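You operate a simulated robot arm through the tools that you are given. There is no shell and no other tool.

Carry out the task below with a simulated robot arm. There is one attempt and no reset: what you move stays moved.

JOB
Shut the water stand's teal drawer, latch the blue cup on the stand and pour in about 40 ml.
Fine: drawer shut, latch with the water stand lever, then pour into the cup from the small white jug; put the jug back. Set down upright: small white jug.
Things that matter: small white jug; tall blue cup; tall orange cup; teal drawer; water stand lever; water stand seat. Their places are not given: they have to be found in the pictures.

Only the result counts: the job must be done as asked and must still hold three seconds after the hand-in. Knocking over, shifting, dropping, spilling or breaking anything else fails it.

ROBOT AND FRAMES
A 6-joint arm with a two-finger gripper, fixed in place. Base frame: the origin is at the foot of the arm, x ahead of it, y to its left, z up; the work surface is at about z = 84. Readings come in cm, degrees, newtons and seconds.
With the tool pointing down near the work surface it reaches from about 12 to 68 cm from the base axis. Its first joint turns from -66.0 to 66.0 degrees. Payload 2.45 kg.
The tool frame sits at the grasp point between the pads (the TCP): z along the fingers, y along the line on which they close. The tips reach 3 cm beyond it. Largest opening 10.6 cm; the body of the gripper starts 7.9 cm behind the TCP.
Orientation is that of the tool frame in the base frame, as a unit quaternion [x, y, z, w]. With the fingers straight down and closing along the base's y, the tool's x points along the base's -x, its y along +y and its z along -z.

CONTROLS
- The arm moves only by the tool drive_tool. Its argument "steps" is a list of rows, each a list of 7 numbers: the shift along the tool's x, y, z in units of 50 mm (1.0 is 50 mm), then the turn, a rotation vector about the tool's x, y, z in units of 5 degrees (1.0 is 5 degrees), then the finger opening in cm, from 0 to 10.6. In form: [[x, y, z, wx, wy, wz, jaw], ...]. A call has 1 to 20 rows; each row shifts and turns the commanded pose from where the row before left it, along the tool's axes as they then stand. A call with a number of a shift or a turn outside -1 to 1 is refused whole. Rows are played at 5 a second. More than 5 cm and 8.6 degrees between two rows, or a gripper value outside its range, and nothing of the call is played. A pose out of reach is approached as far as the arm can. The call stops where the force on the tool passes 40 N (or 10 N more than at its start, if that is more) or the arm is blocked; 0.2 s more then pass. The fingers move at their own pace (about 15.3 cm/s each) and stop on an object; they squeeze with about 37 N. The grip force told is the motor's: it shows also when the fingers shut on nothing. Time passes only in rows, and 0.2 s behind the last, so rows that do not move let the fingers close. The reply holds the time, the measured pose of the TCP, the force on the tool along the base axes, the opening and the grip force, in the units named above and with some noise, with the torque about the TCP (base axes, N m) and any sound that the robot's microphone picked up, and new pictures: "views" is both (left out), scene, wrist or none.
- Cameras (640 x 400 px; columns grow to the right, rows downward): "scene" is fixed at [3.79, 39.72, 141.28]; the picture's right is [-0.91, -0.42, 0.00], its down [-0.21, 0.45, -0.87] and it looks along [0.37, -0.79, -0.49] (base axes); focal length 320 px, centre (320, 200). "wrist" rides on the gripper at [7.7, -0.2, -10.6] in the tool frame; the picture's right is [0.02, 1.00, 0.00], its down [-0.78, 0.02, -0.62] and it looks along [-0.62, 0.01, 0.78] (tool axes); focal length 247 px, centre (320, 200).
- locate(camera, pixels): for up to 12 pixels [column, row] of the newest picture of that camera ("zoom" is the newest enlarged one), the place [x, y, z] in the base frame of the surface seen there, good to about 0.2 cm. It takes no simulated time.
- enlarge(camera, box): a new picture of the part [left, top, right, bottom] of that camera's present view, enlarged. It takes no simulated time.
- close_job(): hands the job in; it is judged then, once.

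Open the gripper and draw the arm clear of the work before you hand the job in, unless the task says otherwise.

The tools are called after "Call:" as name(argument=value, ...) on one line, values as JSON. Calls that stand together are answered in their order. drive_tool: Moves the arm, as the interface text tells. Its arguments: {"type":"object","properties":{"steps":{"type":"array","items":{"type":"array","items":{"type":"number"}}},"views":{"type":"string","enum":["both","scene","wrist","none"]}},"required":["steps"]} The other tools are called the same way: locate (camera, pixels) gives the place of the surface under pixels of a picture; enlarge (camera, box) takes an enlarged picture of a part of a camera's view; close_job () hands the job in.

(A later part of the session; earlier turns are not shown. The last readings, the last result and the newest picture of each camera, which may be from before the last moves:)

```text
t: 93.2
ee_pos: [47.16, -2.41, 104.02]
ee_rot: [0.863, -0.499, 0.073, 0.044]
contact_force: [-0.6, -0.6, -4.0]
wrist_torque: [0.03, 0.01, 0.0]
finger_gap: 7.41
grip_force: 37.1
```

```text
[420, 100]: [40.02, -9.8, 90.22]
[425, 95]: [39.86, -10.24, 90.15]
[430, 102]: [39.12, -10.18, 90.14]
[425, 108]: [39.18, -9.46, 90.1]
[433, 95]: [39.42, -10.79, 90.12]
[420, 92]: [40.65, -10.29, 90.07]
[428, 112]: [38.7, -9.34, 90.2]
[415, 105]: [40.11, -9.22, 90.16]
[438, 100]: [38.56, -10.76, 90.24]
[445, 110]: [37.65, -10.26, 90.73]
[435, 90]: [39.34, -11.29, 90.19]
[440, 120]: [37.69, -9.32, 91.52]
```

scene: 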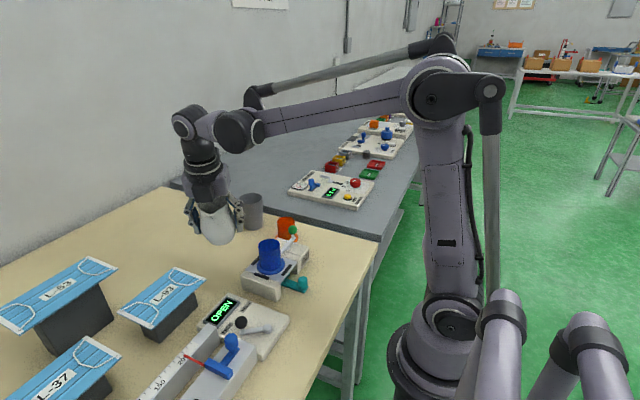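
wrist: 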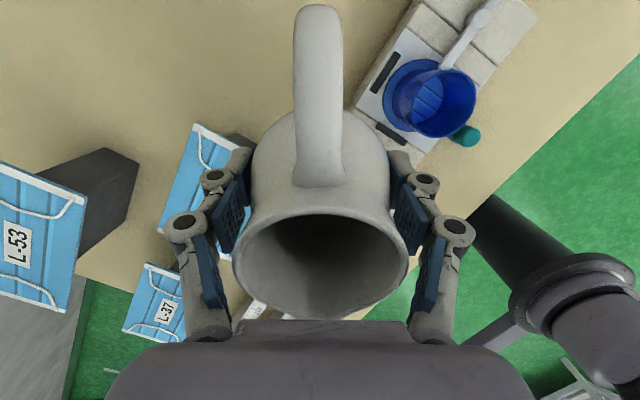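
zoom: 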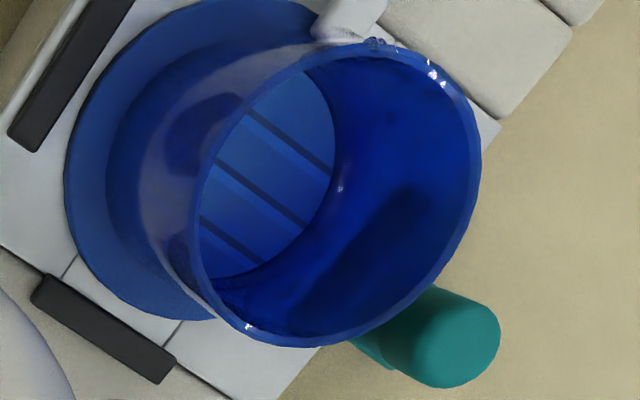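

The liquid in the cup is at z≈90.15; the cup floor on the seat is ≈89.3, inner radius ≈2.3, so about 14–15 ml are in and the goal is a level of ≈91.65. I retrace the way back to the pouring position at 48°.

Call:
drive_tool(steps=[[0.15, 0.15, 0.026, 0, 0, 0, 0], [0.27, 0.27, 0.047, 0, 0, 0, 0], [0.27, 0.27, 0.047, 0, 0, 0, 0], [0.27, 0.27, 0.047, 0, 0, 0, 0], [0.27, 0.27, 0.047, 0, 0, 0, 0], [0.27, 0.27, 0.047, 0, 0, 0, 0], [0.27, 0.27, 0.047, 0, 0, 0, 0], [0.25, 0.25, 0.044, 0, 0, 0, 0], [0, 0, 0, 0, 0, 0, 0]], views="none")

Call:
drive_tool(steps=[[0, 0, 0, 0, 0.7, 0, 0], [0, 0, 0, 0, 0.7, 0, 0], [0, 0, 0, 0, 0.7, 0, 0], [0, 0, 0, 0, 0.7, 0, 0], [0, 0, 0, 0, 0.7, 0, 0], [0, 0, 0, 0, 0.7, 0, 0], [0, 0, 0, 0, 0.7, 0, 0], [0, 0, 0, 0, 0.7, 0, 0], [0, 0, 0, 0, 0.7, 0, 0], [0, 0, 0, 0, 0.7, 0, 0], [0, 0, 0, 0, 0.7, 0, 0], [-0.14, 0, 0.124, 0, 0, 0, 0], [-0.25, 0, 0.221, 0, 0, 0, 0], [-0.28, 0, 0.248, 0, 0, 0, 0], [-0.23, 0, 0.203, 0, 0, 0, 0], [0, 0, 0, 0, 0, 0, 0]])

Call:
locate(camera="wrist", pixels=[[318, 316], [318, 262], [318, 255], [318, 248], [318, 240], [318, 234], [318, 228], [318, 222], [330, 240], [306, 240], [340, 230], [300, 230]])

```text
t: 95.2
ee_pos: [43.54, -16.14, 103.87]
ee_rot: [0.862, -0.499, 0.074, 0.044]
contact_force: [1.5, 0.6, -2.9]
wrist_torque: [-0.01, 0.0, 0.0]
finger_gap: 7.39
grip_force: 36.9
```

```text
t: 98.6
ee_pos: [43.73, -16.26, 98.2]
ee_rot: [0.79, -0.456, 0.354, 0.205]
contact_force: [-0.4, 0.4, -3.2]
wrist_torque: [0.02, -0.01, -0.03]
finger_gap: 7.38
grip_force: 37.1
```

scene: 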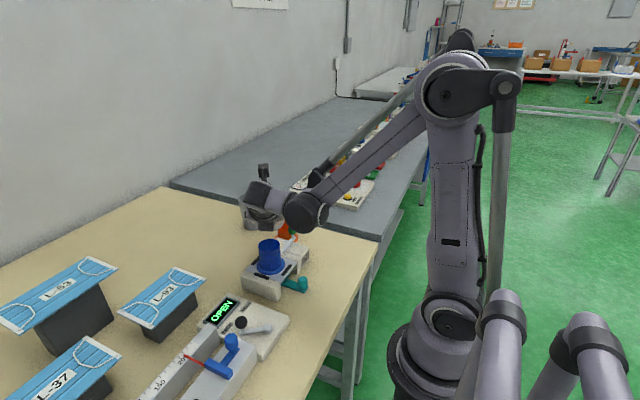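
wrist: 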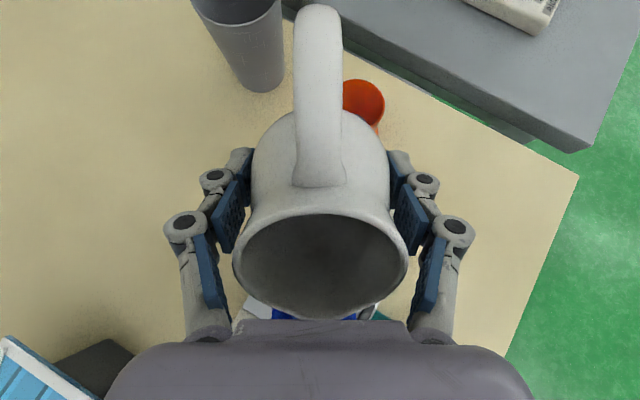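

```text
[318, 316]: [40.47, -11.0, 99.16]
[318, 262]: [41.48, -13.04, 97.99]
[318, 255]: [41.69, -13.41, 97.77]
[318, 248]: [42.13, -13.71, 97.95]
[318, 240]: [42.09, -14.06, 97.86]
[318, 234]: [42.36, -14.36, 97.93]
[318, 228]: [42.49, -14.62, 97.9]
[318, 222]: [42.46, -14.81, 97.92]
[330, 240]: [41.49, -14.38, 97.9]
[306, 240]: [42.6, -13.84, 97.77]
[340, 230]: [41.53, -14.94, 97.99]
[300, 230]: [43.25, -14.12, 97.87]
```

Back in place at 48°. Third portion: tilt to 65.5°, hold three rows, back to 48°.

Call:
drive_tool(steps=[[0, 0, 0, 0, 0.7, 0, 0], [0, 0, 0, 0, 0.7, 0, 0], [0, 0, 0, 0, 0.5, 0, 0], [0, 0, 0, 0, 0.5, 0, 0], [0, 0, 0, 0, 0.5, 0, 0], [0, 0, 0, 0, 0.5, 0, 0], [0, 0, 0, 0, 0, 0, 0], [0, 0, 0, 0, 0, 0, 0]])

Call:
locate(camera="wrist", pixels=[[318, 316], [318, 308], [318, 300], [318, 285], [318, 270], [318, 255], [318, 240], [318, 228]])

Call:
enlarge(camera="scene", box=[250, 220, 310, 280])

```text
t: 100.4
ee_pos: [43.58, -16.25, 97.89]
ee_rot: [0.729, -0.421, 0.468, 0.271]
contact_force: [0.1, 0.5, -3.6]
wrist_torque: [0.05, 0.02, -0.01]
finger_gap: 7.39
grip_force: 37.3
```

scene: 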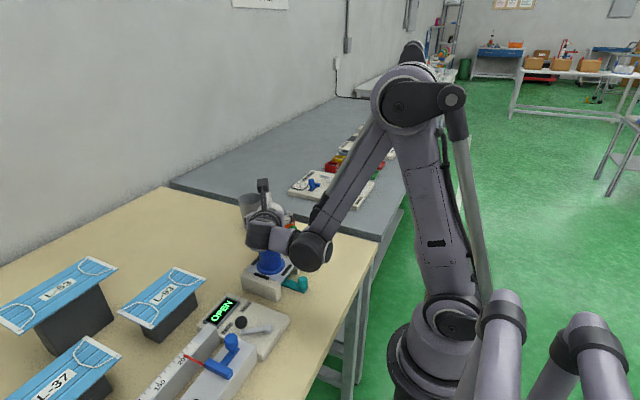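
wrist: 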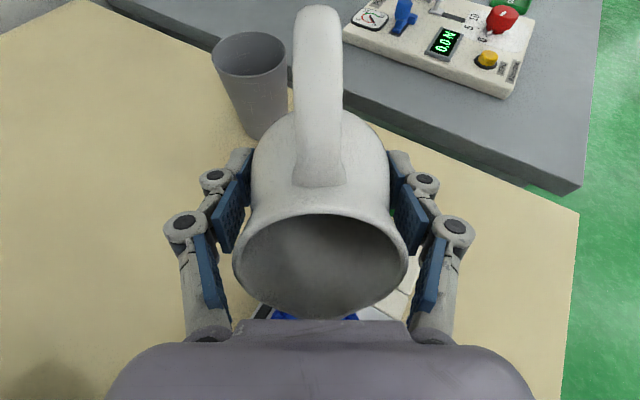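

```text
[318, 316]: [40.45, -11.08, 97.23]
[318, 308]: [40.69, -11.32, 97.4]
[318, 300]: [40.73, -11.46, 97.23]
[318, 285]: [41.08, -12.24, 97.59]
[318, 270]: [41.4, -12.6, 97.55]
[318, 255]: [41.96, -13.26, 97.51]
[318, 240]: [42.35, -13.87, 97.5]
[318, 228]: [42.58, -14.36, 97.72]
```

```text
6.67 times, centred on (280, 250) of scene
```

zoom: 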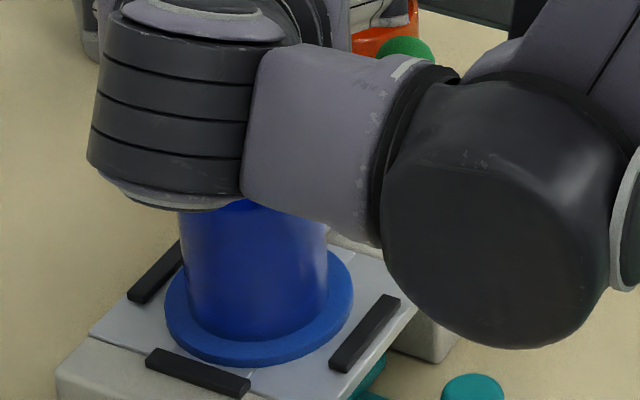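

Pouring: level 97.55 against lip ≈97.2, arm clear. I hold two more rows and tilt back.

Call:
drive_tool(steps=[[0, 0, 0, 0, 0, 0, 0], [0, 0, 0, 0, 0, 0, 0], [0, 0, 0, 0, -0.7, 0, 0], [0, 0, 0, 0, -0.8, 0, 0], [0, 0, 0, 0, -0.8, 0, 0], [0, 0, 0, 0, -0.7, 0, 0], [0, 0, 0, 0, -0.4, 0, 0], [0, 0, 0, 0, 0, 0, 0]])

Call:
locate(camera="wrist", pixels=[[318, 316], [318, 262], [318, 255], [318, 248], [318, 240], [318, 234], [318, 228], [318, 222], [330, 240], [306, 240], [340, 230], [300, 230]])

Call:
enlarge(camera="scene", box=[250, 220, 310, 280])

```text
t: 102.2
ee_pos: [43.69, -16.2, 97.98]
ee_rot: [0.79, -0.456, 0.355, 0.205]
contact_force: [0.1, -0.9, -3.3]
wrist_torque: [0.07, 0.02, -0.01]
finger_gap: 7.39
grip_force: 37.2
```

scene: 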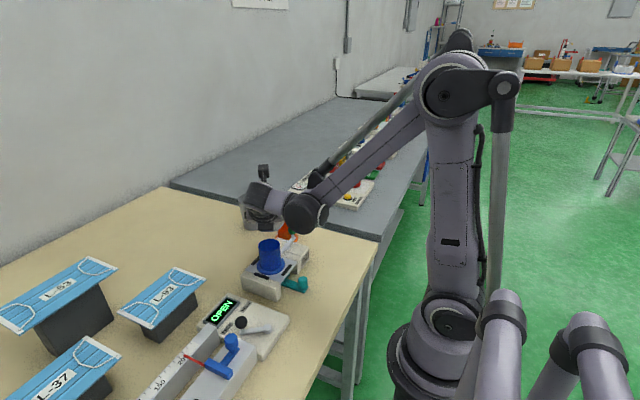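
wrist: 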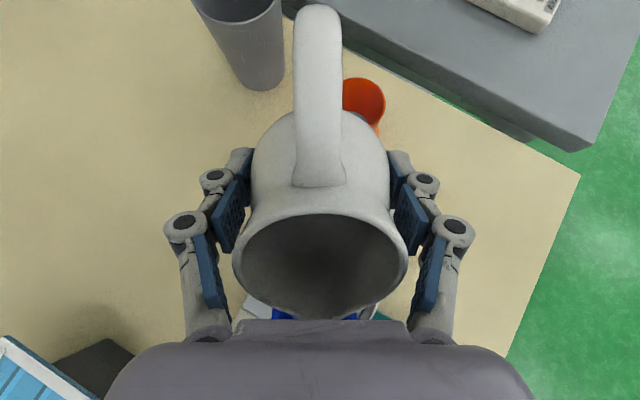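

```text
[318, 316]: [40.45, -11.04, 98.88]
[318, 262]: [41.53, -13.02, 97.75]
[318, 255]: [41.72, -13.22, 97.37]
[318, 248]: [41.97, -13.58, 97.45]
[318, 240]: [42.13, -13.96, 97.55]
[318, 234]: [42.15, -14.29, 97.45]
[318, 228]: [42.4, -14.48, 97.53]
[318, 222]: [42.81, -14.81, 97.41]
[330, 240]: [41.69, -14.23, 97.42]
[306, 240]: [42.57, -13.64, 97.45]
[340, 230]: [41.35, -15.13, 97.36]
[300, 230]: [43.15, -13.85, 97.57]
```

```text
6.67 times, centred on (280, 250) of scene
```

zoom: 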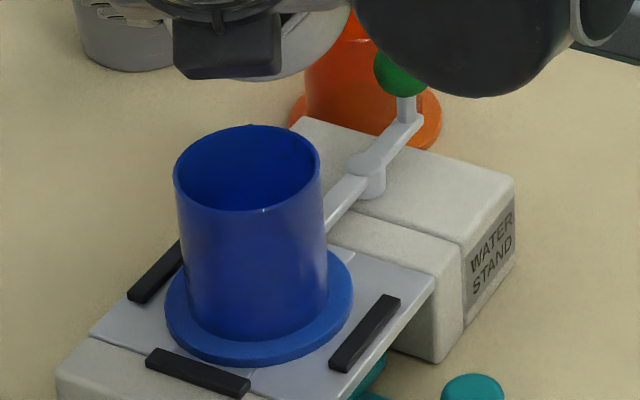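

Another ≈0.3 cm drop (≈10 ml), total about 25 ml. Fourth portion: tilt to 68.5°, brief hold, and back.

Call:
drive_tool(steps=[[0, 0, 0, 0, 0.7, 0, 0], [0, 0, 0, 0, 0.7, 0, 0], [0, 0, 0, 0, 0.6, 0, 0], [0, 0, 0, 0, 0.5, 0, 0], [0, 0, 0, 0, 0.5, 0, 0], [0, 0, 0, 0, 0.5, 0, 0], [0, 0, 0, 0, 0.5, 0, 0], [0, 0, 0, 0, 0, 0, 0]])

Call:
locate(camera="wrist", pixels=[[318, 316], [318, 308], [318, 300], [318, 285], [318, 270], [318, 255], [318, 240], [318, 228]])

```text
t: 104.0
ee_pos: [43.75, -16.22, 97.93]
ee_rot: [0.716, -0.414, 0.487, 0.282]
contact_force: [-0.1, -0.4, -3.2]
wrist_torque: [0.01, 0.01, 0.03]
finger_gap: 7.41
grip_force: 37.0
```

scene: 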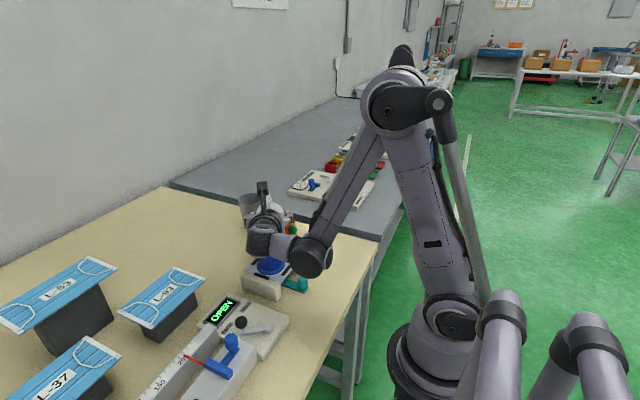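
wrist: 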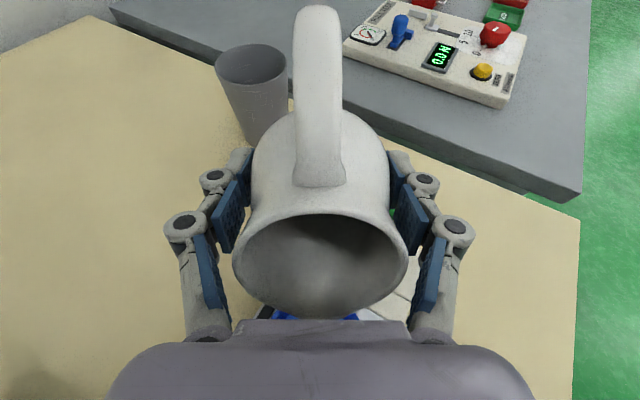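

```text
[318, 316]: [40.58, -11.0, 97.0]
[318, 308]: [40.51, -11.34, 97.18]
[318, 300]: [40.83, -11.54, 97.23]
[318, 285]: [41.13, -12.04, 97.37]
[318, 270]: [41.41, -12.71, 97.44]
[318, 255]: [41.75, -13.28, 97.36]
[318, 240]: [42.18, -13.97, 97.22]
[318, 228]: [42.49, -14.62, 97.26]
```

Level 97.3 against lip ≈96.9: flowing. I hold one row and tilt back to 48°.

Call:
drive_tool(steps=[[0, 0, 0, 0, 0, 0, 0], [0, 0, 0, 0, -0.7, 0, 0], [0, 0, 0, 0, -0.8, 0, 0], [0, 0, 0, 0, -0.8, 0, 0], [0, 0, 0, 0, -0.8, 0, 0], [0, 0, 0, 0, -0.6, 0, 0], [0, 0, 0, 0, -0.3, 0, 0], [0, 0, 0, 0, 0, 0, 0]])

Call:
locate(camera="wrist", pixels=[[318, 316], [318, 262], [318, 255], [318, 248], [318, 240], [318, 234], [318, 228], [318, 222], [330, 240], [306, 240], [340, 230], [300, 230]])

Call:
enlarge(camera="scene", box=[250, 220, 310, 280])

```text
t: 105.8
ee_pos: [43.57, -16.15, 98.01]
ee_rot: [0.79, -0.457, 0.354, 0.206]
contact_force: [0.1, -0.1, -3.9]
wrist_torque: [0.0, 0.01, 0.03]
finger_gap: 7.38
grip_force: 36.5
```

scene: 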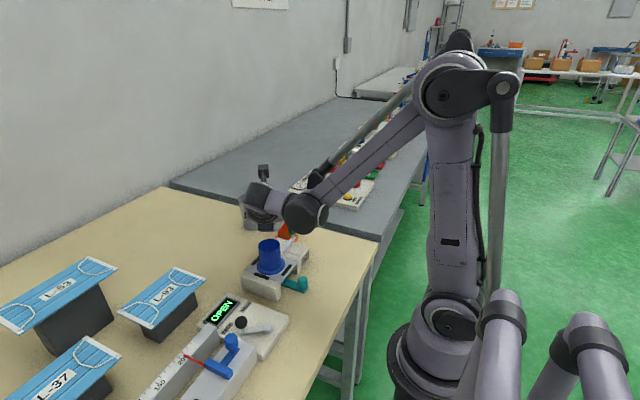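
wrist: 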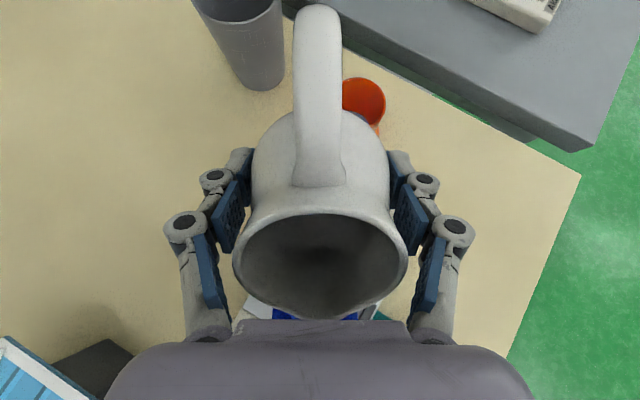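

```text
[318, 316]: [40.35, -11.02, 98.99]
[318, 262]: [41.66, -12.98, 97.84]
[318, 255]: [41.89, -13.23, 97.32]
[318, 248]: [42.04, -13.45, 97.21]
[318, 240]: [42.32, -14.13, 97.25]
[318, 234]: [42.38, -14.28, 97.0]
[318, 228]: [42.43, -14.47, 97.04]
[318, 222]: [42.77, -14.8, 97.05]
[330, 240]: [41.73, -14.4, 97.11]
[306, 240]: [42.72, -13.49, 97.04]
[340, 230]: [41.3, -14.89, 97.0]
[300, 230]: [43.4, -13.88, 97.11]
```

```text
6.67 times, centred on (280, 250) of scene
```

zoom: 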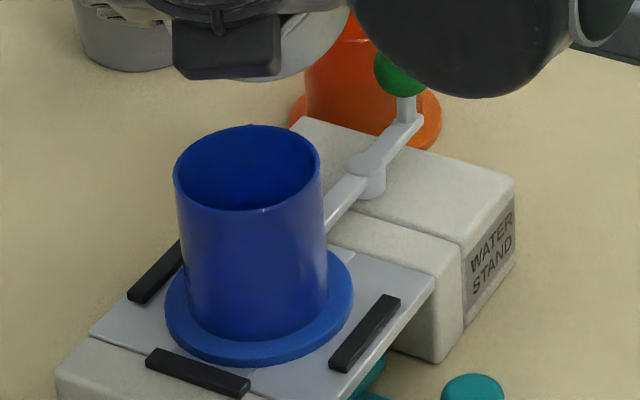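

Jug level fell to ≈97.08, total drop ≈1.07 cm (≈36 ml). I go to the viewing place to read the cup.

Call:
drive_tool(steps=[[0.14, 0, -0.124, 0, 0, 0, 0], [0.25, 0, -0.221, 0, 0, 0, 0], [0.28, 0, -0.248, 0, 0, 0, 0], [0.23, 0, -0.203, 0, 0, 0, 0], [0, 0, 0, 0, -0.7, 0, 0], [0, 0, 0, 0, -0.7, 0, 0], [0, 0, 0, 0, -0.7, 0, 0], [0, 0, 0, 0, -0.7, 0, 0], [0, 0, 0, 0, -0.7, 0, 0], [0, 0, 0, 0, -0.7, 0, 0], [0, 0, 0, 0, -0.7, 0, 0], [0, 0, 0, 0, -0.7, 0, 0], [0, 0, 0, 0, -0.7, 0, 0], [0, 0, 0, 0, -0.7, 0, 0], [0, 0, 0, 0, -0.7, 0, 0], [0, 0, 0, 0, 0, 0, 0]], views="none")

Call:
drive_tool(steps=[[-0.15, -0.15, -0.026, 0, 0, 0, 0], [-0.27, -0.27, -0.047, 0, 0, 0, 0], [-0.27, -0.27, -0.047, 0, 0, 0, 0], [-0.27, -0.27, -0.047, 0, 0, 0, 0], [-0.27, -0.27, -0.047, 0, 0, 0, 0], [-0.27, -0.27, -0.047, 0, 0, 0, 0], [-0.27, -0.27, -0.047, 0, 0, 0, 0], [-0.25, -0.25, -0.044, 0, 0, 0, 0], [0, 0, 0, 0, 0, 0, 0]])

Call:
enlarge(camera="wrist", box=[390, 60, 490, 150])

Call:
locate(camera="wrist", pixels=[[420, 100], [425, 95], [430, 102], [425, 108], [433, 95], [420, 92], [428, 112], [415, 105], [438, 100], [445, 110], [435, 90], [440, 120]])

```text
t: 109.2
ee_pos: [43.59, -16.17, 104.03]
ee_rot: [0.862, -0.499, 0.074, 0.043]
contact_force: [0.5, -0.6, -2.8]
wrist_torque: [0.04, -0.01, 0.0]
finger_gap: 7.39
grip_force: 37.0
```

```text
t: 111.2
ee_pos: [47.21, -2.39, 104.0]
ee_rot: [0.862, -0.499, 0.075, 0.044]
contact_force: [-0.7, 0.2, -3.7]
wrist_torque: [0.01, 0.01, -0.01]
finger_gap: 7.39
grip_force: 36.7
```

scene: 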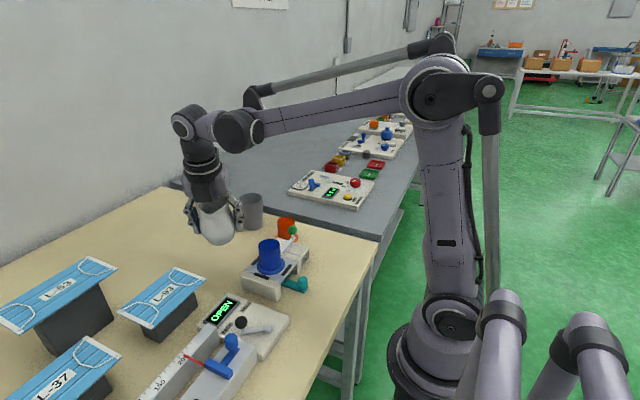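
wrist: 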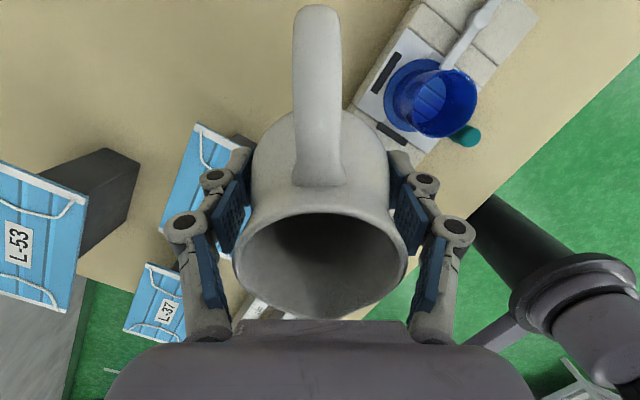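

```text
4.44 times, centred on (440, 105) of wrist
```

zoom: 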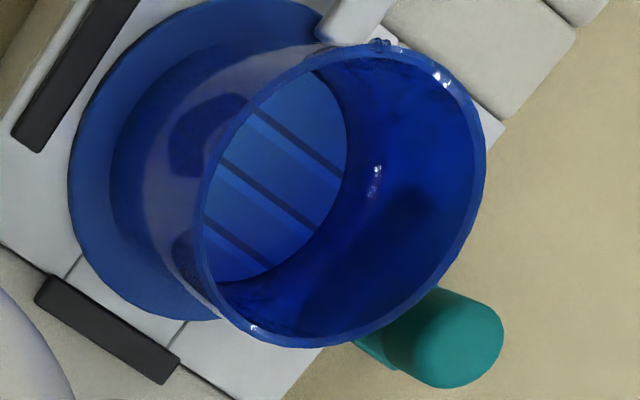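

```text
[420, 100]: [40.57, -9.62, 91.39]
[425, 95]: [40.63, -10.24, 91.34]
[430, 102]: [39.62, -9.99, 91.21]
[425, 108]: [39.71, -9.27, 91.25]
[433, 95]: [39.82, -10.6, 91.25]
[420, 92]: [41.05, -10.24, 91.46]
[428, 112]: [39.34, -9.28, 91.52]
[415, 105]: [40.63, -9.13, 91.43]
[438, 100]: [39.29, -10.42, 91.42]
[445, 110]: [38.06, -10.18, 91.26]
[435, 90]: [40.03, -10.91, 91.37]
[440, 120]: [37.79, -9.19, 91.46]
```

The cup level reads z≈91.36 (depth ≈2.06 cm). I measure the inner wall radius and floor more exactly to fix the volume.

Call:
locate(camera="zoom", pixels=[[440, 200], [455, 150], [400, 280], [350, 310], [420, 100], [465, 190], [380, 330], [250, 320], [478, 180], [210, 200], [330, 345], [475, 110]])

Call:
enlarge(camera="wrist", box=[410, 65, 480, 140])

```text
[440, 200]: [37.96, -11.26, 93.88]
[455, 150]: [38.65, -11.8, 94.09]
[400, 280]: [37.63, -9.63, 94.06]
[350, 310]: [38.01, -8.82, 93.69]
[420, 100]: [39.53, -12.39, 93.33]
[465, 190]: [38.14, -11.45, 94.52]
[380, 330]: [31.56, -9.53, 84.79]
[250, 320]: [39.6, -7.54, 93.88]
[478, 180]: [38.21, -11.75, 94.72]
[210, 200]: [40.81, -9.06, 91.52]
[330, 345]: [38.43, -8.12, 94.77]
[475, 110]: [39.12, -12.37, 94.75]
```

```text
5.33 times, centred on (445, 102) of wrist
```

zoom: 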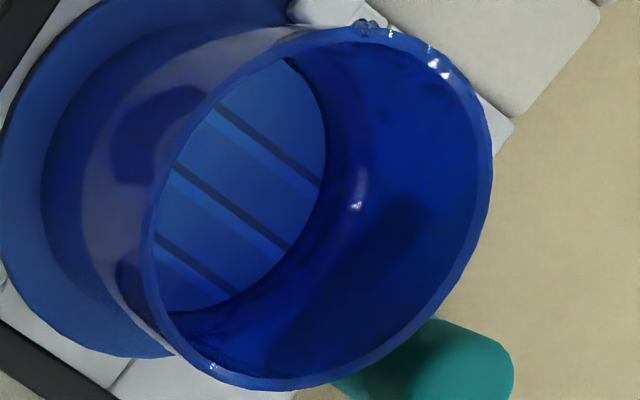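

By geometry the cup holds about 36–37 ml. I add one small last portion of ≈3 ml: return to the pouring position at 48°.

Call:
drive_tool(steps=[[0.15, 0.15, 0.026, 0, 0, 0, 0], [0.27, 0.27, 0.047, 0, 0, 0, 0], [0.27, 0.27, 0.047, 0, 0, 0, 0], [0.27, 0.27, 0.047, 0, 0, 0, 0], [0.27, 0.27, 0.047, 0, 0, 0, 0], [0.27, 0.27, 0.047, 0, 0, 0, 0], [0.27, 0.27, 0.047, 0, 0, 0, 0], [0.25, 0.25, 0.044, 0, 0, 0, 0], [0, 0, 0, 0, 0, 0, 0]], views="none")

Call:
drive_tool(steps=[[0, 0, 0, 0, 0.7, 0, 0], [0, 0, 0, 0, 0.7, 0, 0], [0, 0, 0, 0, 0.7, 0, 0], [0, 0, 0, 0, 0.7, 0, 0], [0, 0, 0, 0, 0.7, 0, 0], [0, 0, 0, 0, 0.7, 0, 0], [0, 0, 0, 0, 0.7, 0, 0], [0, 0, 0, 0, 0.7, 0, 0], [0, 0, 0, 0, 0.7, 0, 0], [0, 0, 0, 0, 0.7, 0, 0], [0, 0, 0, 0, 0.7, 0, 0], [-0.14, 0, 0.124, 0, 0, 0, 0], [-0.25, 0, 0.221, 0, 0, 0, 0], [-0.28, 0, 0.248, 0, 0, 0, 0], [-0.21, 0, 0.185, 0, 0, 0, 0], [0, 0, 0, 0, 0, 0, 0]], views="wrist")

Call:
locate(camera="wrist", pixels=[[318, 316], [318, 240], [318, 234], [318, 228], [318, 222], [330, 235], [306, 235], [340, 230], [300, 230], [330, 225], [306, 225]])

```text
t: 113.2
ee_pos: [43.72, -16.42, 104.07]
ee_rot: [0.862, -0.499, 0.075, 0.044]
contact_force: [-0.1, 1.1, -2.6]
wrist_torque: [0.02, 0.02, -0.01]
finger_gap: 7.4
grip_force: 36.9
```

```text
t: 116.6
ee_pos: [43.67, -16.11, 98.28]
ee_rot: [0.79, -0.456, 0.354, 0.206]
contact_force: [-0.3, 0.4, -2.7]
wrist_torque: [0.04, 0.02, -0.02]
finger_gap: 7.38
grip_force: 37.0
```

wrist: 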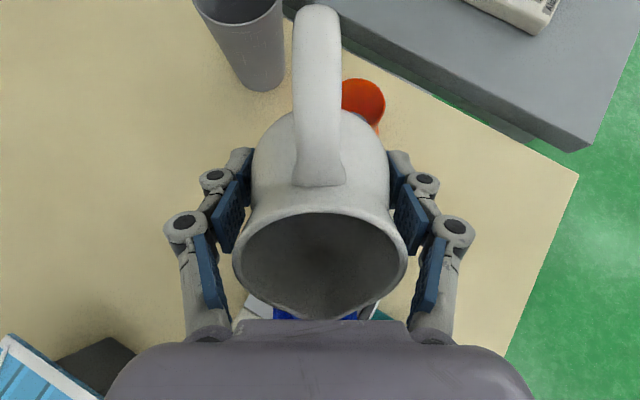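

```text
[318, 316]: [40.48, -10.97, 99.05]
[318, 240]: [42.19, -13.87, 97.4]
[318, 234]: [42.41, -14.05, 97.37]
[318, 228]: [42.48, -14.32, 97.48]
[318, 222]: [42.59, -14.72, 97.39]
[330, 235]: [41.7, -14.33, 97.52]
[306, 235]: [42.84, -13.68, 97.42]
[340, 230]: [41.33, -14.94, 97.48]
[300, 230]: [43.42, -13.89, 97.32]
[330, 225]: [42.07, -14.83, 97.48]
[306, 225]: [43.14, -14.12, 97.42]
```

In position. I tilt to 69.5° with slow final rows and look at level versus lip.

Call:
drive_tool(steps=[[0, 0, 0, 0, 0.7, 0, 0], [0, 0, 0, 0, 0.7, 0, 0], [0, 0, 0, 0, 0.7, 0, 0], [0, 0, 0, 0, 0.6, 0, 0], [0, 0, 0, 0, 0.6, 0, 0], [0, 0, 0, 0, 0.5, 0, 0], [0, 0, 0, 0, 0.4, 0, 0]])

Call:
locate(camera="wrist", pixels=[[318, 316], [318, 308], [318, 300], [318, 285], [318, 270], [318, 255], [318, 240], [318, 228], [330, 250], [306, 250]])

```text
t: 118.2
ee_pos: [43.56, -16.2, 98.07]
ee_rot: [0.712, -0.412, 0.492, 0.286]
contact_force: [-0.1, -0.1, -2.8]
wrist_torque: [0.0, 0.0, -0.03]
finger_gap: 7.39
grip_force: 37.2
```

scene: 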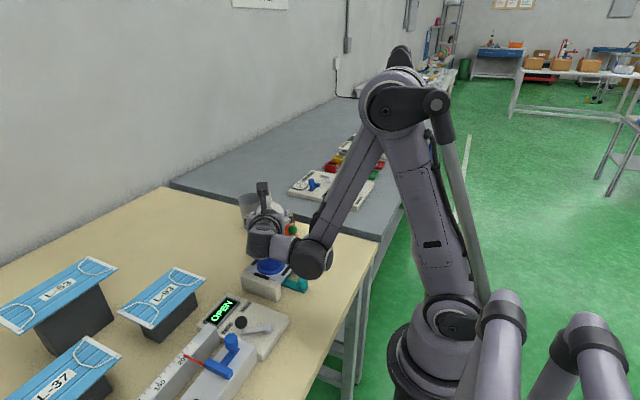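
wrist: 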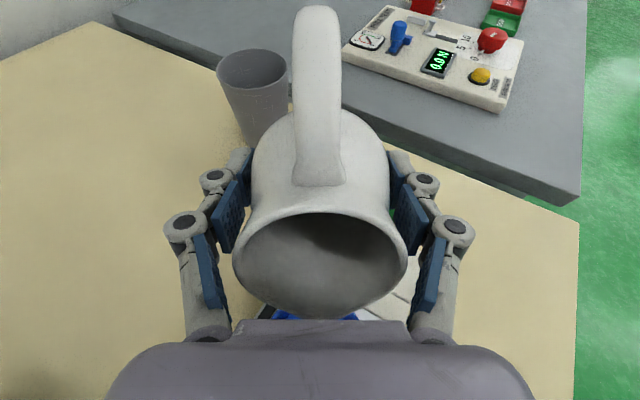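

```text
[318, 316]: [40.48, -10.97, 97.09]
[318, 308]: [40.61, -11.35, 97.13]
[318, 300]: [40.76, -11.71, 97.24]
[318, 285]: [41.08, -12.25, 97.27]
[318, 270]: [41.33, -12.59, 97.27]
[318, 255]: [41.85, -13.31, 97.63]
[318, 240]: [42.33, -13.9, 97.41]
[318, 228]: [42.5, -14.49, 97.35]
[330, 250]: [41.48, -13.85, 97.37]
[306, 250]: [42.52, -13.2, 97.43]
```

The level stands above the lip, so it is flowing; I tilt back right away to 48°.

Call:
drive_tool(steps=[[0, 0, 0, 0, -0.8, 0, 0], [0, 0, 0, 0, -0.9, 0, 0], [0, 0, 0, 0, -0.9, 0, 0], [0, 0, 0, 0, -0.8, 0, 0], [0, 0, 0, 0, -0.6, 0, 0], [0, 0, 0, 0, -0.2, 0, 0], [0, 0, 0, 0, 0, 0, 0], [0, 0, 0, 0, 0, 0, 0]], views="both")

Call:
locate(camera="wrist", pixels=[[318, 316], [318, 240], [318, 234], [318, 228], [318, 222], [330, 235], [306, 235], [340, 230], [300, 230], [330, 225], [306, 225]])

```text
t: 120.0
ee_pos: [43.64, -16.35, 98.05]
ee_rot: [0.79, -0.457, 0.354, 0.205]
contact_force: [-0.9, -0.3, -2.4]
wrist_torque: [0.04, 0.01, 0.02]
finger_gap: 7.4
grip_force: 37.0
```

scene: 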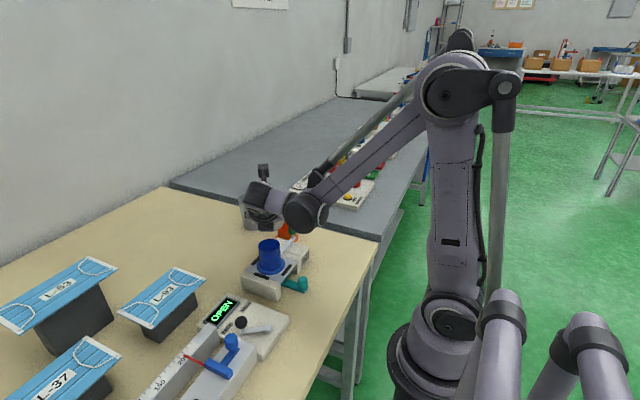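
wrist: 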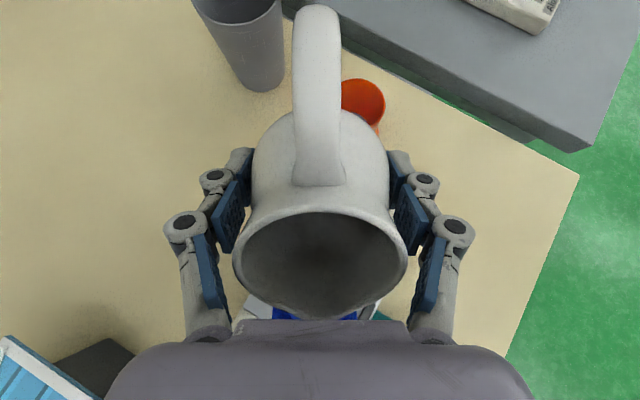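

```text
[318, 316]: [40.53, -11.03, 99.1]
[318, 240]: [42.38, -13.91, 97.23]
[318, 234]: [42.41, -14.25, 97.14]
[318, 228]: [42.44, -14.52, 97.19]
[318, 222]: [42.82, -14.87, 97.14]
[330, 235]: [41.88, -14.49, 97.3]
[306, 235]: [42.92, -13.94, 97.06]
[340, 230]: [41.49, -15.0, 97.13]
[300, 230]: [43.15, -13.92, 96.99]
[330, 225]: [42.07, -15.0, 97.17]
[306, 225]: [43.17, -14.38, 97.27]
```

The drop is ≈0.2–0.27 cm. I go look at the cup again.

Call:
drive_tool(steps=[[0.14, 0, -0.124, 0, 0, 0, 0], [0.25, 0, -0.221, 0, 0, 0, 0], [0.28, 0, -0.248, 0, 0, 0, 0], [0.21, 0, -0.185, 0, 0, 0, 0], [0, 0, 0, 0, -0.7, 0, 0], [0, 0, 0, 0, -0.7, 0, 0], [0, 0, 0, 0, -0.7, 0, 0], [0, 0, 0, 0, -0.7, 0, 0], [0, 0, 0, 0, -0.7, 0, 0], [0, 0, 0, 0, -0.7, 0, 0], [0, 0, 0, 0, -0.7, 0, 0], [0, 0, 0, 0, -0.7, 0, 0], [0, 0, 0, 0, -0.7, 0, 0], [0, 0, 0, 0, -0.7, 0, 0], [0, 0, 0, 0, -0.7, 0, 0], [0, 0, 0, 0, 0, 0, 0]], views="none")

Call:
drive_tool(steps=[[-0.15, -0.15, -0.026, 0, 0, 0, 0], [-0.27, -0.27, -0.047, 0, 0, 0, 0], [-0.27, -0.27, -0.047, 0, 0, 0, 0], [-0.27, -0.27, -0.047, 0, 0, 0, 0], [-0.27, -0.27, -0.047, 0, 0, 0, 0], [-0.27, -0.27, -0.047, 0, 0, 0, 0], [-0.27, -0.27, -0.047, 0, 0, 0, 0], [-0.25, -0.25, -0.044, 0, 0, 0, 0], [0, 0, 0, 0, 0, 0, 0]])

Call:
enlarge(camera="wrist", box=[390, 60, 490, 150])

Call:
locate(camera="wrist", pixels=[[420, 100], [425, 95], [430, 102], [425, 108], [433, 95], [420, 92], [428, 112], [415, 105], [438, 100], [400, 80], [435, 90], [395, 95]])

```text
t: 123.4
ee_pos: [43.74, -16.4, 103.99]
ee_rot: [0.862, -0.499, 0.074, 0.044]
contact_force: [0.1, -0.1, -3.0]
wrist_torque: [0.01, -0.02, 0.01]
finger_gap: 7.4
grip_force: 37.4
```

```text
t: 125.4
ee_pos: [47.27, -2.32, 103.93]
ee_rot: [0.862, -0.499, 0.075, 0.044]
contact_force: [-1.9, -0.4, -2.6]
wrist_torque: [0.03, 0.02, 0.03]
finger_gap: 7.4
grip_force: 37.1
```

scene: 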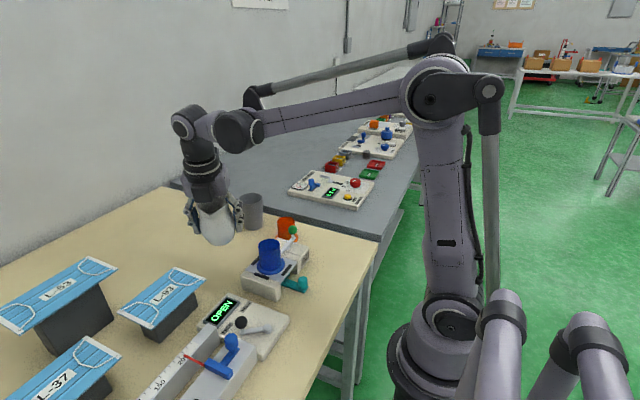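
wrist: 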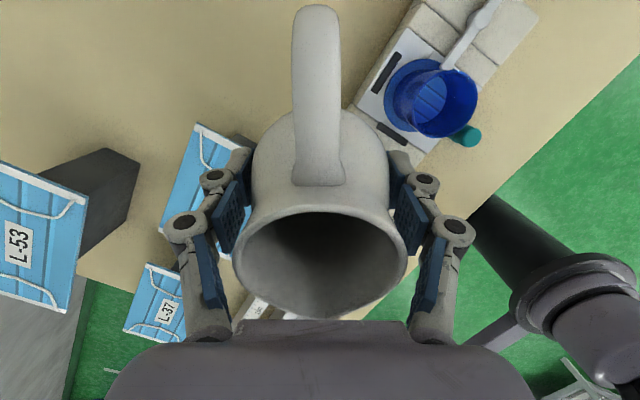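

```text
4.44 times, centred on (440, 105) of wrist
```

zoom: 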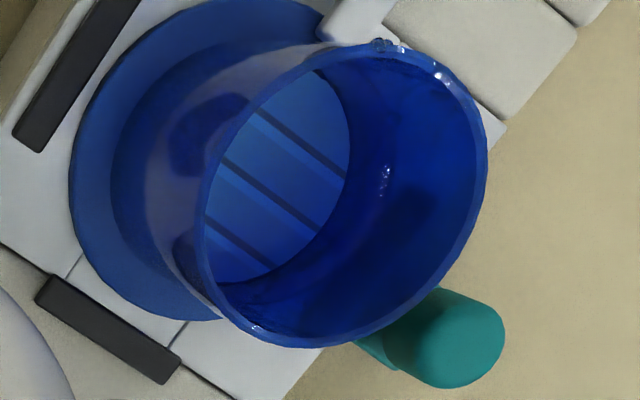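

```text
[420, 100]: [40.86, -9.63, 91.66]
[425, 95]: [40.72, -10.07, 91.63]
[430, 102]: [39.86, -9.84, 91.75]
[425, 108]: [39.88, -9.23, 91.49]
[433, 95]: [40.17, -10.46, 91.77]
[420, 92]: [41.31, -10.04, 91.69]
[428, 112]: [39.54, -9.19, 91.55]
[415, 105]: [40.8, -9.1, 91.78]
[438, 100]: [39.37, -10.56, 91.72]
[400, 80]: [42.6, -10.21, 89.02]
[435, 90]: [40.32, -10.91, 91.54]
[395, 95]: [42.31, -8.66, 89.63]
```

Cup level is now 91.65, i.e. depth ≈2.39 cm ≈ 40–42 ml: pouring is finished. I bring the jug upright and turn it back to its original heading.

Call:
drive_tool(steps=[[0, 0, 0, 0, -0.7, 0, 0], [0, 0, 0, 0, -0.7, 0, 0], [0, 0, 0, 0, -0.6, 0, 0], [0, 0, 0, 0, 0, 0.7, 0], [0, 0, 0, 0, 0, 0.96, 0], [0, 0, 0, 0, 0, 0.96, 0], [0, 0, 0, 0, 0, 0.96, 0], [0, 0, 0, 0, 0, 0.96, 0], [0, 0, 0, 0, 0, 0.96, 0], [0, 0, 0, 0, 0, 0.96, 0], [0, 0, 0, 0, 0, 0.96, 0], [0, 0, 0, 0, 0, 0.96, 0], [0, 0, 0, 0, 0, 0.96, 0], [0, 0, 0, 0, 0, 0.96, 0], [0, 0, 0, 0, 0, 0.96, 0], [0, 0, 0, 0, 0, 0.92, 0], [0, 0, 0, 0, 0, 0, 0]], views="none")

Call:
drive_tool(steps=[[0, 0, 0, 0, 0, 0, 0]], views="both")

```text
t: 129.0
ee_pos: [47.28, -2.33, 104.02]
ee_rot: [-0.492, 0.871, 0.001, -0.001]
contact_force: [-0.3, 0.7, -3.6]
wrist_torque: [0.05, -0.04, 0.01]
finger_gap: 7.39
grip_force: 37.0
```

```text
t: 129.4
ee_pos: [47.29, -2.39, 103.93]
ee_rot: [-0.493, 0.87, 0.0, 0.0]
contact_force: [-0.2, 0.0, -2.1]
wrist_torque: [0.01, 0.01, 0.01]
finger_gap: 7.39
grip_force: 37.2
```

scene: 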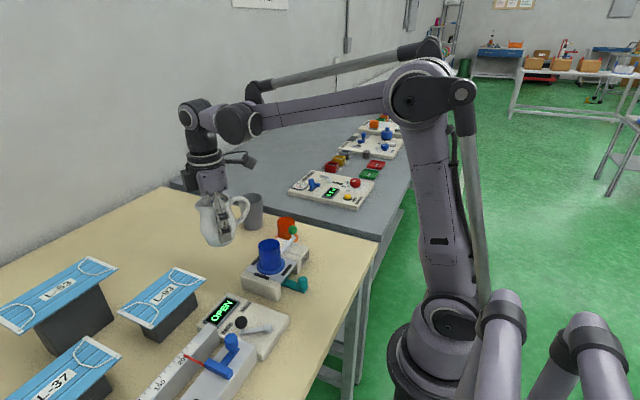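
wrist: 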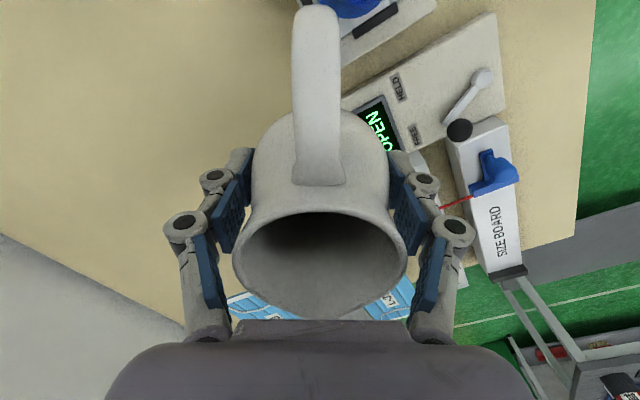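

Jug upright with the original heading. I carry it back above its original place (55.8,-12.7).

Call:
drive_tool(steps=[[0.08, -0.22, 0, 0, 0, 0, 0], [0.14, -0.4, 0, 0, 0, 0, 0], [0.15, -0.42, 0, 0, 0, 0, 0], [0.15, -0.42, 0, 0, 0, 0, 0], [0.15, -0.42, 0, 0, 0, 0, 0], [0.14, -0.4, 0, 0, 0, 0, 0], [0.092, -0.25, 0, 0, 0, 0, 0], [0, 0, 0, 0, 0, 0, 0]], views="none")

Call:
drive_tool(steps=[[0, 0, 0, 0, 0, 0, 0]], views="both")

```text
t: 131.2
ee_pos: [55.82, -12.87, 103.99]
ee_rot: [-0.493, 0.87, 0.001, -0.001]
contact_force: [-0.7, 1.0, -3.8]
wrist_torque: [0.06, 0.04, 0.02]
finger_gap: 7.41
grip_force: 36.5
```

```text
t: 131.6
ee_pos: [55.81, -12.79, 103.89]
ee_rot: [-0.493, 0.87, 0.001, -0.001]
contact_force: [-0.1, -0.3, -2.6]
wrist_torque: [0.04, -0.02, 0.01]
finger_gap: 7.38
grip_force: 37.2
```

scene: 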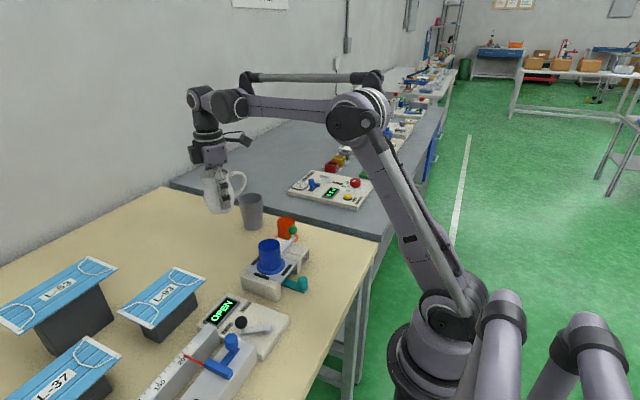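
wrist: 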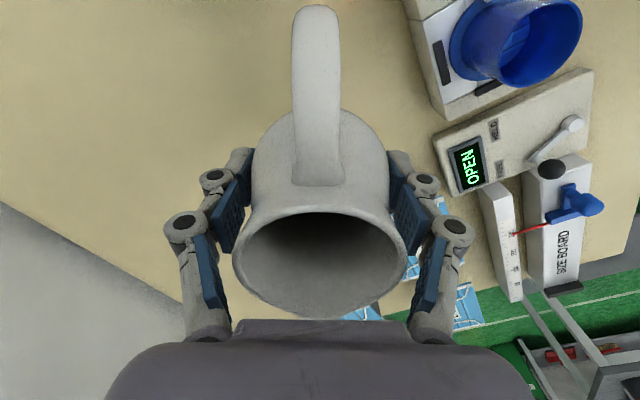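

Above the home place. I descend 14.7 cm, then in small steps until contact.

Call:
drive_tool(steps=[[0, 0, 0.3, 0, 0, 0, 0], [0, 0, 0.5, 0, 0, 0, 0], [0, 0, 0.5, 0, 0, 0, 0], [0, 0, 0.5, 0, 0, 0, 0], [0, 0, 0.5, 0, 0, 0, 0], [0, 0, 0.4, 0, 0, 0, 0], [0, 0, 0.24, 0, 0, 0, 0], [0, 0, 0, 0, 0, 0, 0]], views="both")

Call:
enlarge(camera="scene", box=[190, 190, 310, 290])

```text
t: 133.4
ee_pos: [55.85, -12.73, 89.13]
ee_rot: [-0.492, 0.871, 0.001, -0.001]
contact_force: [-0.3, 0.0, -3.2]
wrist_torque: [0.0, -0.04, -0.02]
finger_gap: 7.39
grip_force: 37.0
```

scene: 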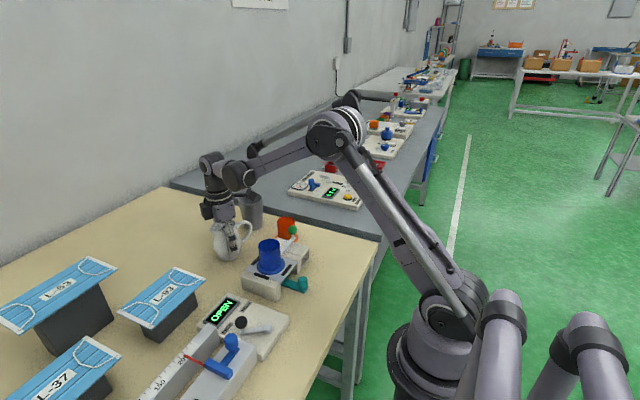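
wrist: 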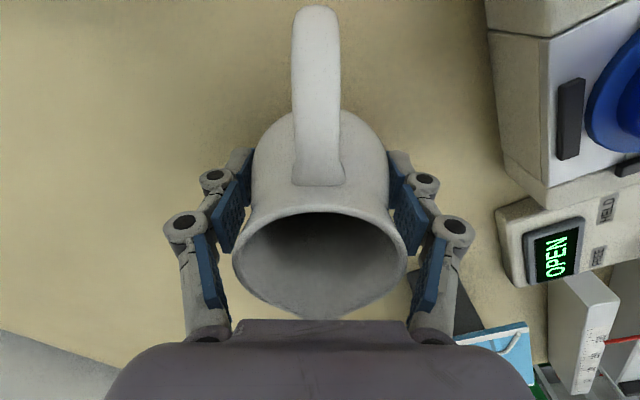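

```text
4.00 times, centred on (250, 240) of scene
```

zoom: 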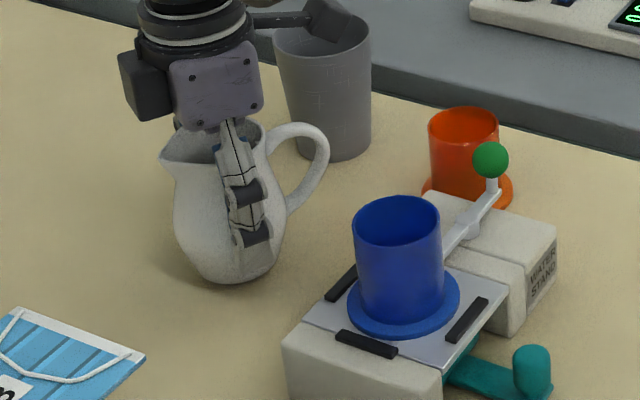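

Just above the table. I lower in 1 mm rows and watch the vertical force.

Call:
drive_tool(steps=[[0, 0, 0.02, 0, 0, 0, 0], [0, 0, 0.02, 0, 0, 0, 0], [0, 0, 0.02, 0, 0, 0, 0], [0, 0, 0.02, 0, 0, 0, 0]], views="none")

Call:
drive_tool(steps=[[0, 0, 0.02, 0, 0, 0, 0], [0, 0, 0, 0, 0, 0, 0]], views="none")

```text
t: 134.4
ee_pos: [55.74, -12.77, 88.91]
ee_rot: [-0.492, 0.87, 0.001, -0.001]
contact_force: [-0.3, -0.4, -3.8]
wrist_torque: [0.06, 0.0, -0.01]
finger_gap: 7.41
grip_force: 37.2
```

```text
t: 135.0
ee_pos: [55.88, -12.75, 88.77]
ee_rot: [-0.492, 0.87, 0.001, 0.0]
contact_force: [-0.2, 2.0, 1.5]
wrist_torque: [-0.01, -0.06, 0.02]
finger_gap: 7.4
grip_force: 37.0
```

Contact is made (force rose from -3.8 to +1.5 N). I open gradually and rise straight up.

Call:
drive_tool(steps=[[0, 0, 0.005, 0, 0, 0, 7.6], [0, 0, 0, 0, 0, 0, 8.4], [0, 0, 0, 0, 0, 0, 10.4], [0, 0, 0, 0, 0, 0, 10.6], [0, 0, -0.3, 0, 0, 0, 10.6], [0, 0, -0.6, 0, 0, 0, 10.6], [0, 0, -0.8, 0, 0, 0, 10.6], [0, 0, -0.8, 0, 0, 0, 10.6], [0, 0, -0.8, 0, 0, 0, 10.6], [0, 0, 0, 0, 0, 0, 10.6]])

Call:
enlarge(camera="scene", box=[190, 190, 310, 290])

Call:
locate(camera="wrist", pixels=[[316, 100], [317, 148], [284, 105], [348, 105], [317, 74], [316, 40], [316, 10]])

```text
t: 137.2
ee_pos: [55.82, -12.87, 105.36]
ee_rot: [-0.493, 0.87, 0.0, 0.0]
contact_force: [0.3, -1.0, 0.4]
wrist_torque: [0.01, 0.0, -0.01]
finger_gap: 10.6
grip_force: 0.1
```

scene: 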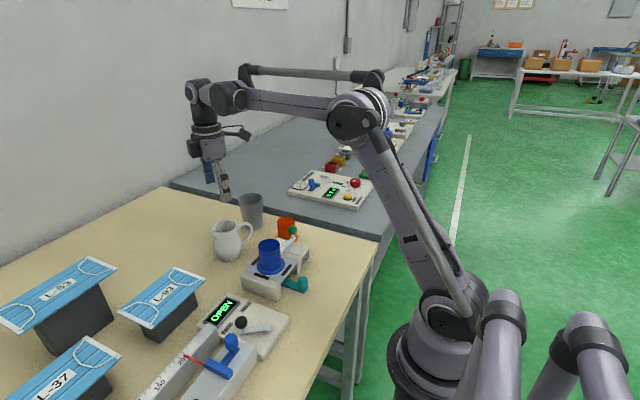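
wrist: 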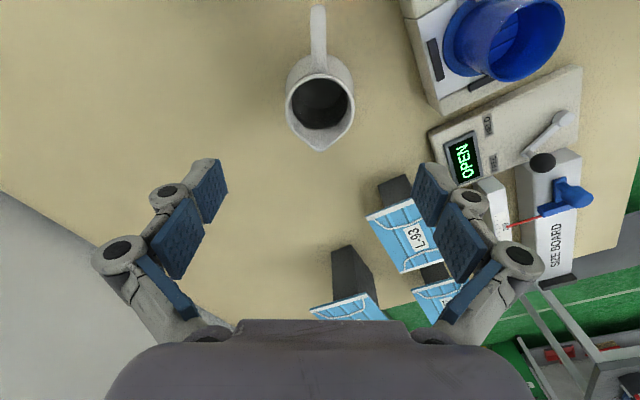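

```text
4.00 times, centred on (250, 240) of scene
```

zoom: 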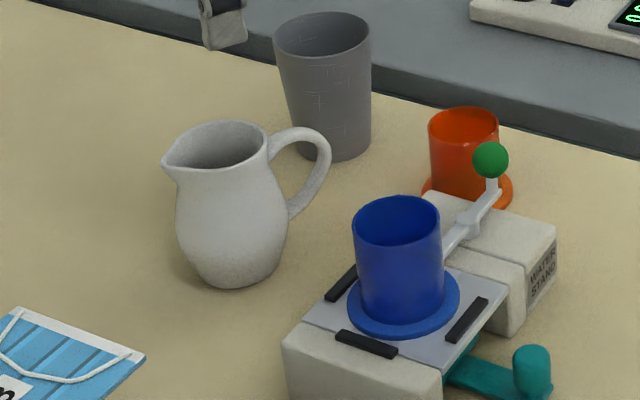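

```text
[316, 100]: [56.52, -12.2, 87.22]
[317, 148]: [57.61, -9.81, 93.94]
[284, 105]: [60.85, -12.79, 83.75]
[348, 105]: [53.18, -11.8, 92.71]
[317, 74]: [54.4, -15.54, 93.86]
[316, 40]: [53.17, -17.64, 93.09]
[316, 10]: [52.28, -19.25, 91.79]
```

The jug stands upright within 3 mm of its old place, its level fell from 88.65 to ≈87.2 (consistent with ≈40 ml). I withdraw the open gripper up and back, then check the stand.

Call:
drive_tool(steps=[[0, 0, -0.8, 0, 0, 0, 10.6], [0, 0, -0.8, 0, 0, 0, 10.6], [0, 0, -0.8, 0, 0, 0, 10.6], [0.41, 0.686, -0.2, 0, 0, 0, 10.6], [0.41, 0.686, -0.2, 0, 0, 0, 10.6], [0.41, 0.686, 0, 0, 0, 0, 10.6], [0.41, 0.686, 0, 0, 0, 0, 10.6], [0.41, 0.686, 0, 0, 0, 0, 10.6], [0.41, 0.686, 0, 0, 0, 0, 10.6], [0.41, 0.686, 0, 0, 0, 0, 10.6], [0, 0, 0, 0, 0, 0.9, 10.6], [0, 0, 0, 0, 0, 0.9, 10.6], [0, 0, 0, 0, 0, 0.9, 10.6], [0, 0, 0, 0, 0, 0.9, 10.6], [0, 0, 0, 0, 0, 0.9, 10.6], [0, 0, 0, 0, 0, 0.9, 10.6], [0, 0, 0, 0, 0, 0.9, 10.6], [0, 0, 0, 0, 0, 0.9, 10.6], [0, 0, 0, 0, 0, 0.9, 10.6], [0, 0, 0, 0, 0, 0.9, 10.6]])

Call:
enlarge(camera="scene", box=[235, 215, 335, 305])

Call:
enlarge(camera="wrist", box=[200, 40, 440, 260])

```text
t: 141.4
ee_pos: [27.83, -12.6, 119.34]
ee_rot: [-0.121, 0.993, 0.001, -0.001]
contact_force: [0.2, 0.4, -0.1]
wrist_torque: [0.0, -0.03, 0.02]
finger_gap: 10.6
grip_force: 0.1
```

scene: 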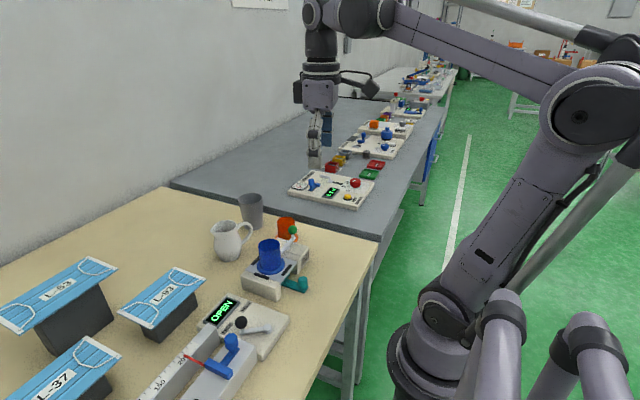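
wrist: 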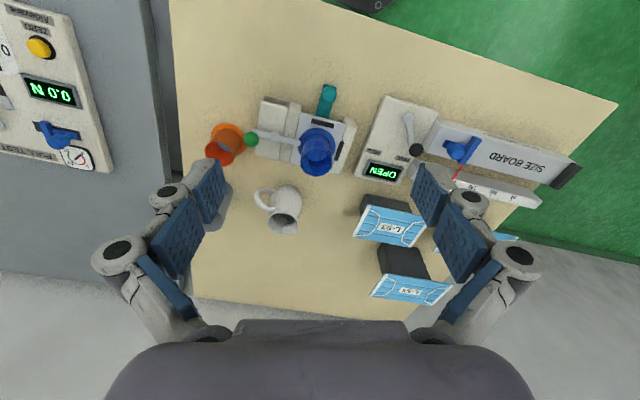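

```text
4.44 times, centred on (285, 260) of scene
```

zoom: 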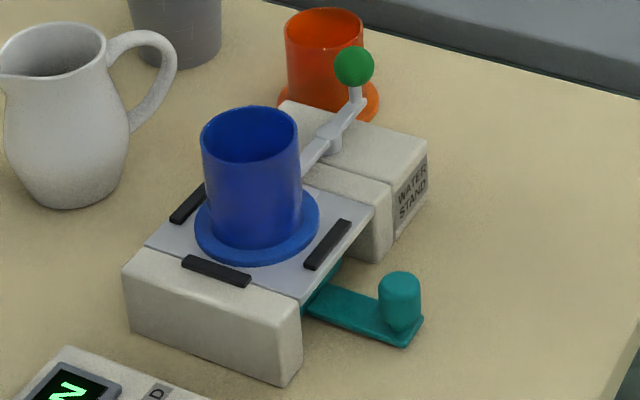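

```text
1.82 times, centred on (320, 150) of wrist
```

zoom: 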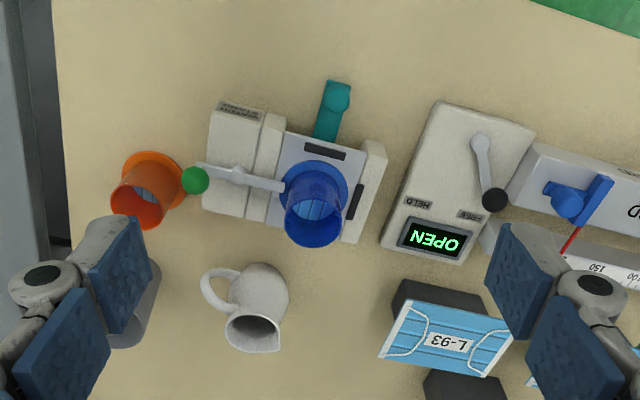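

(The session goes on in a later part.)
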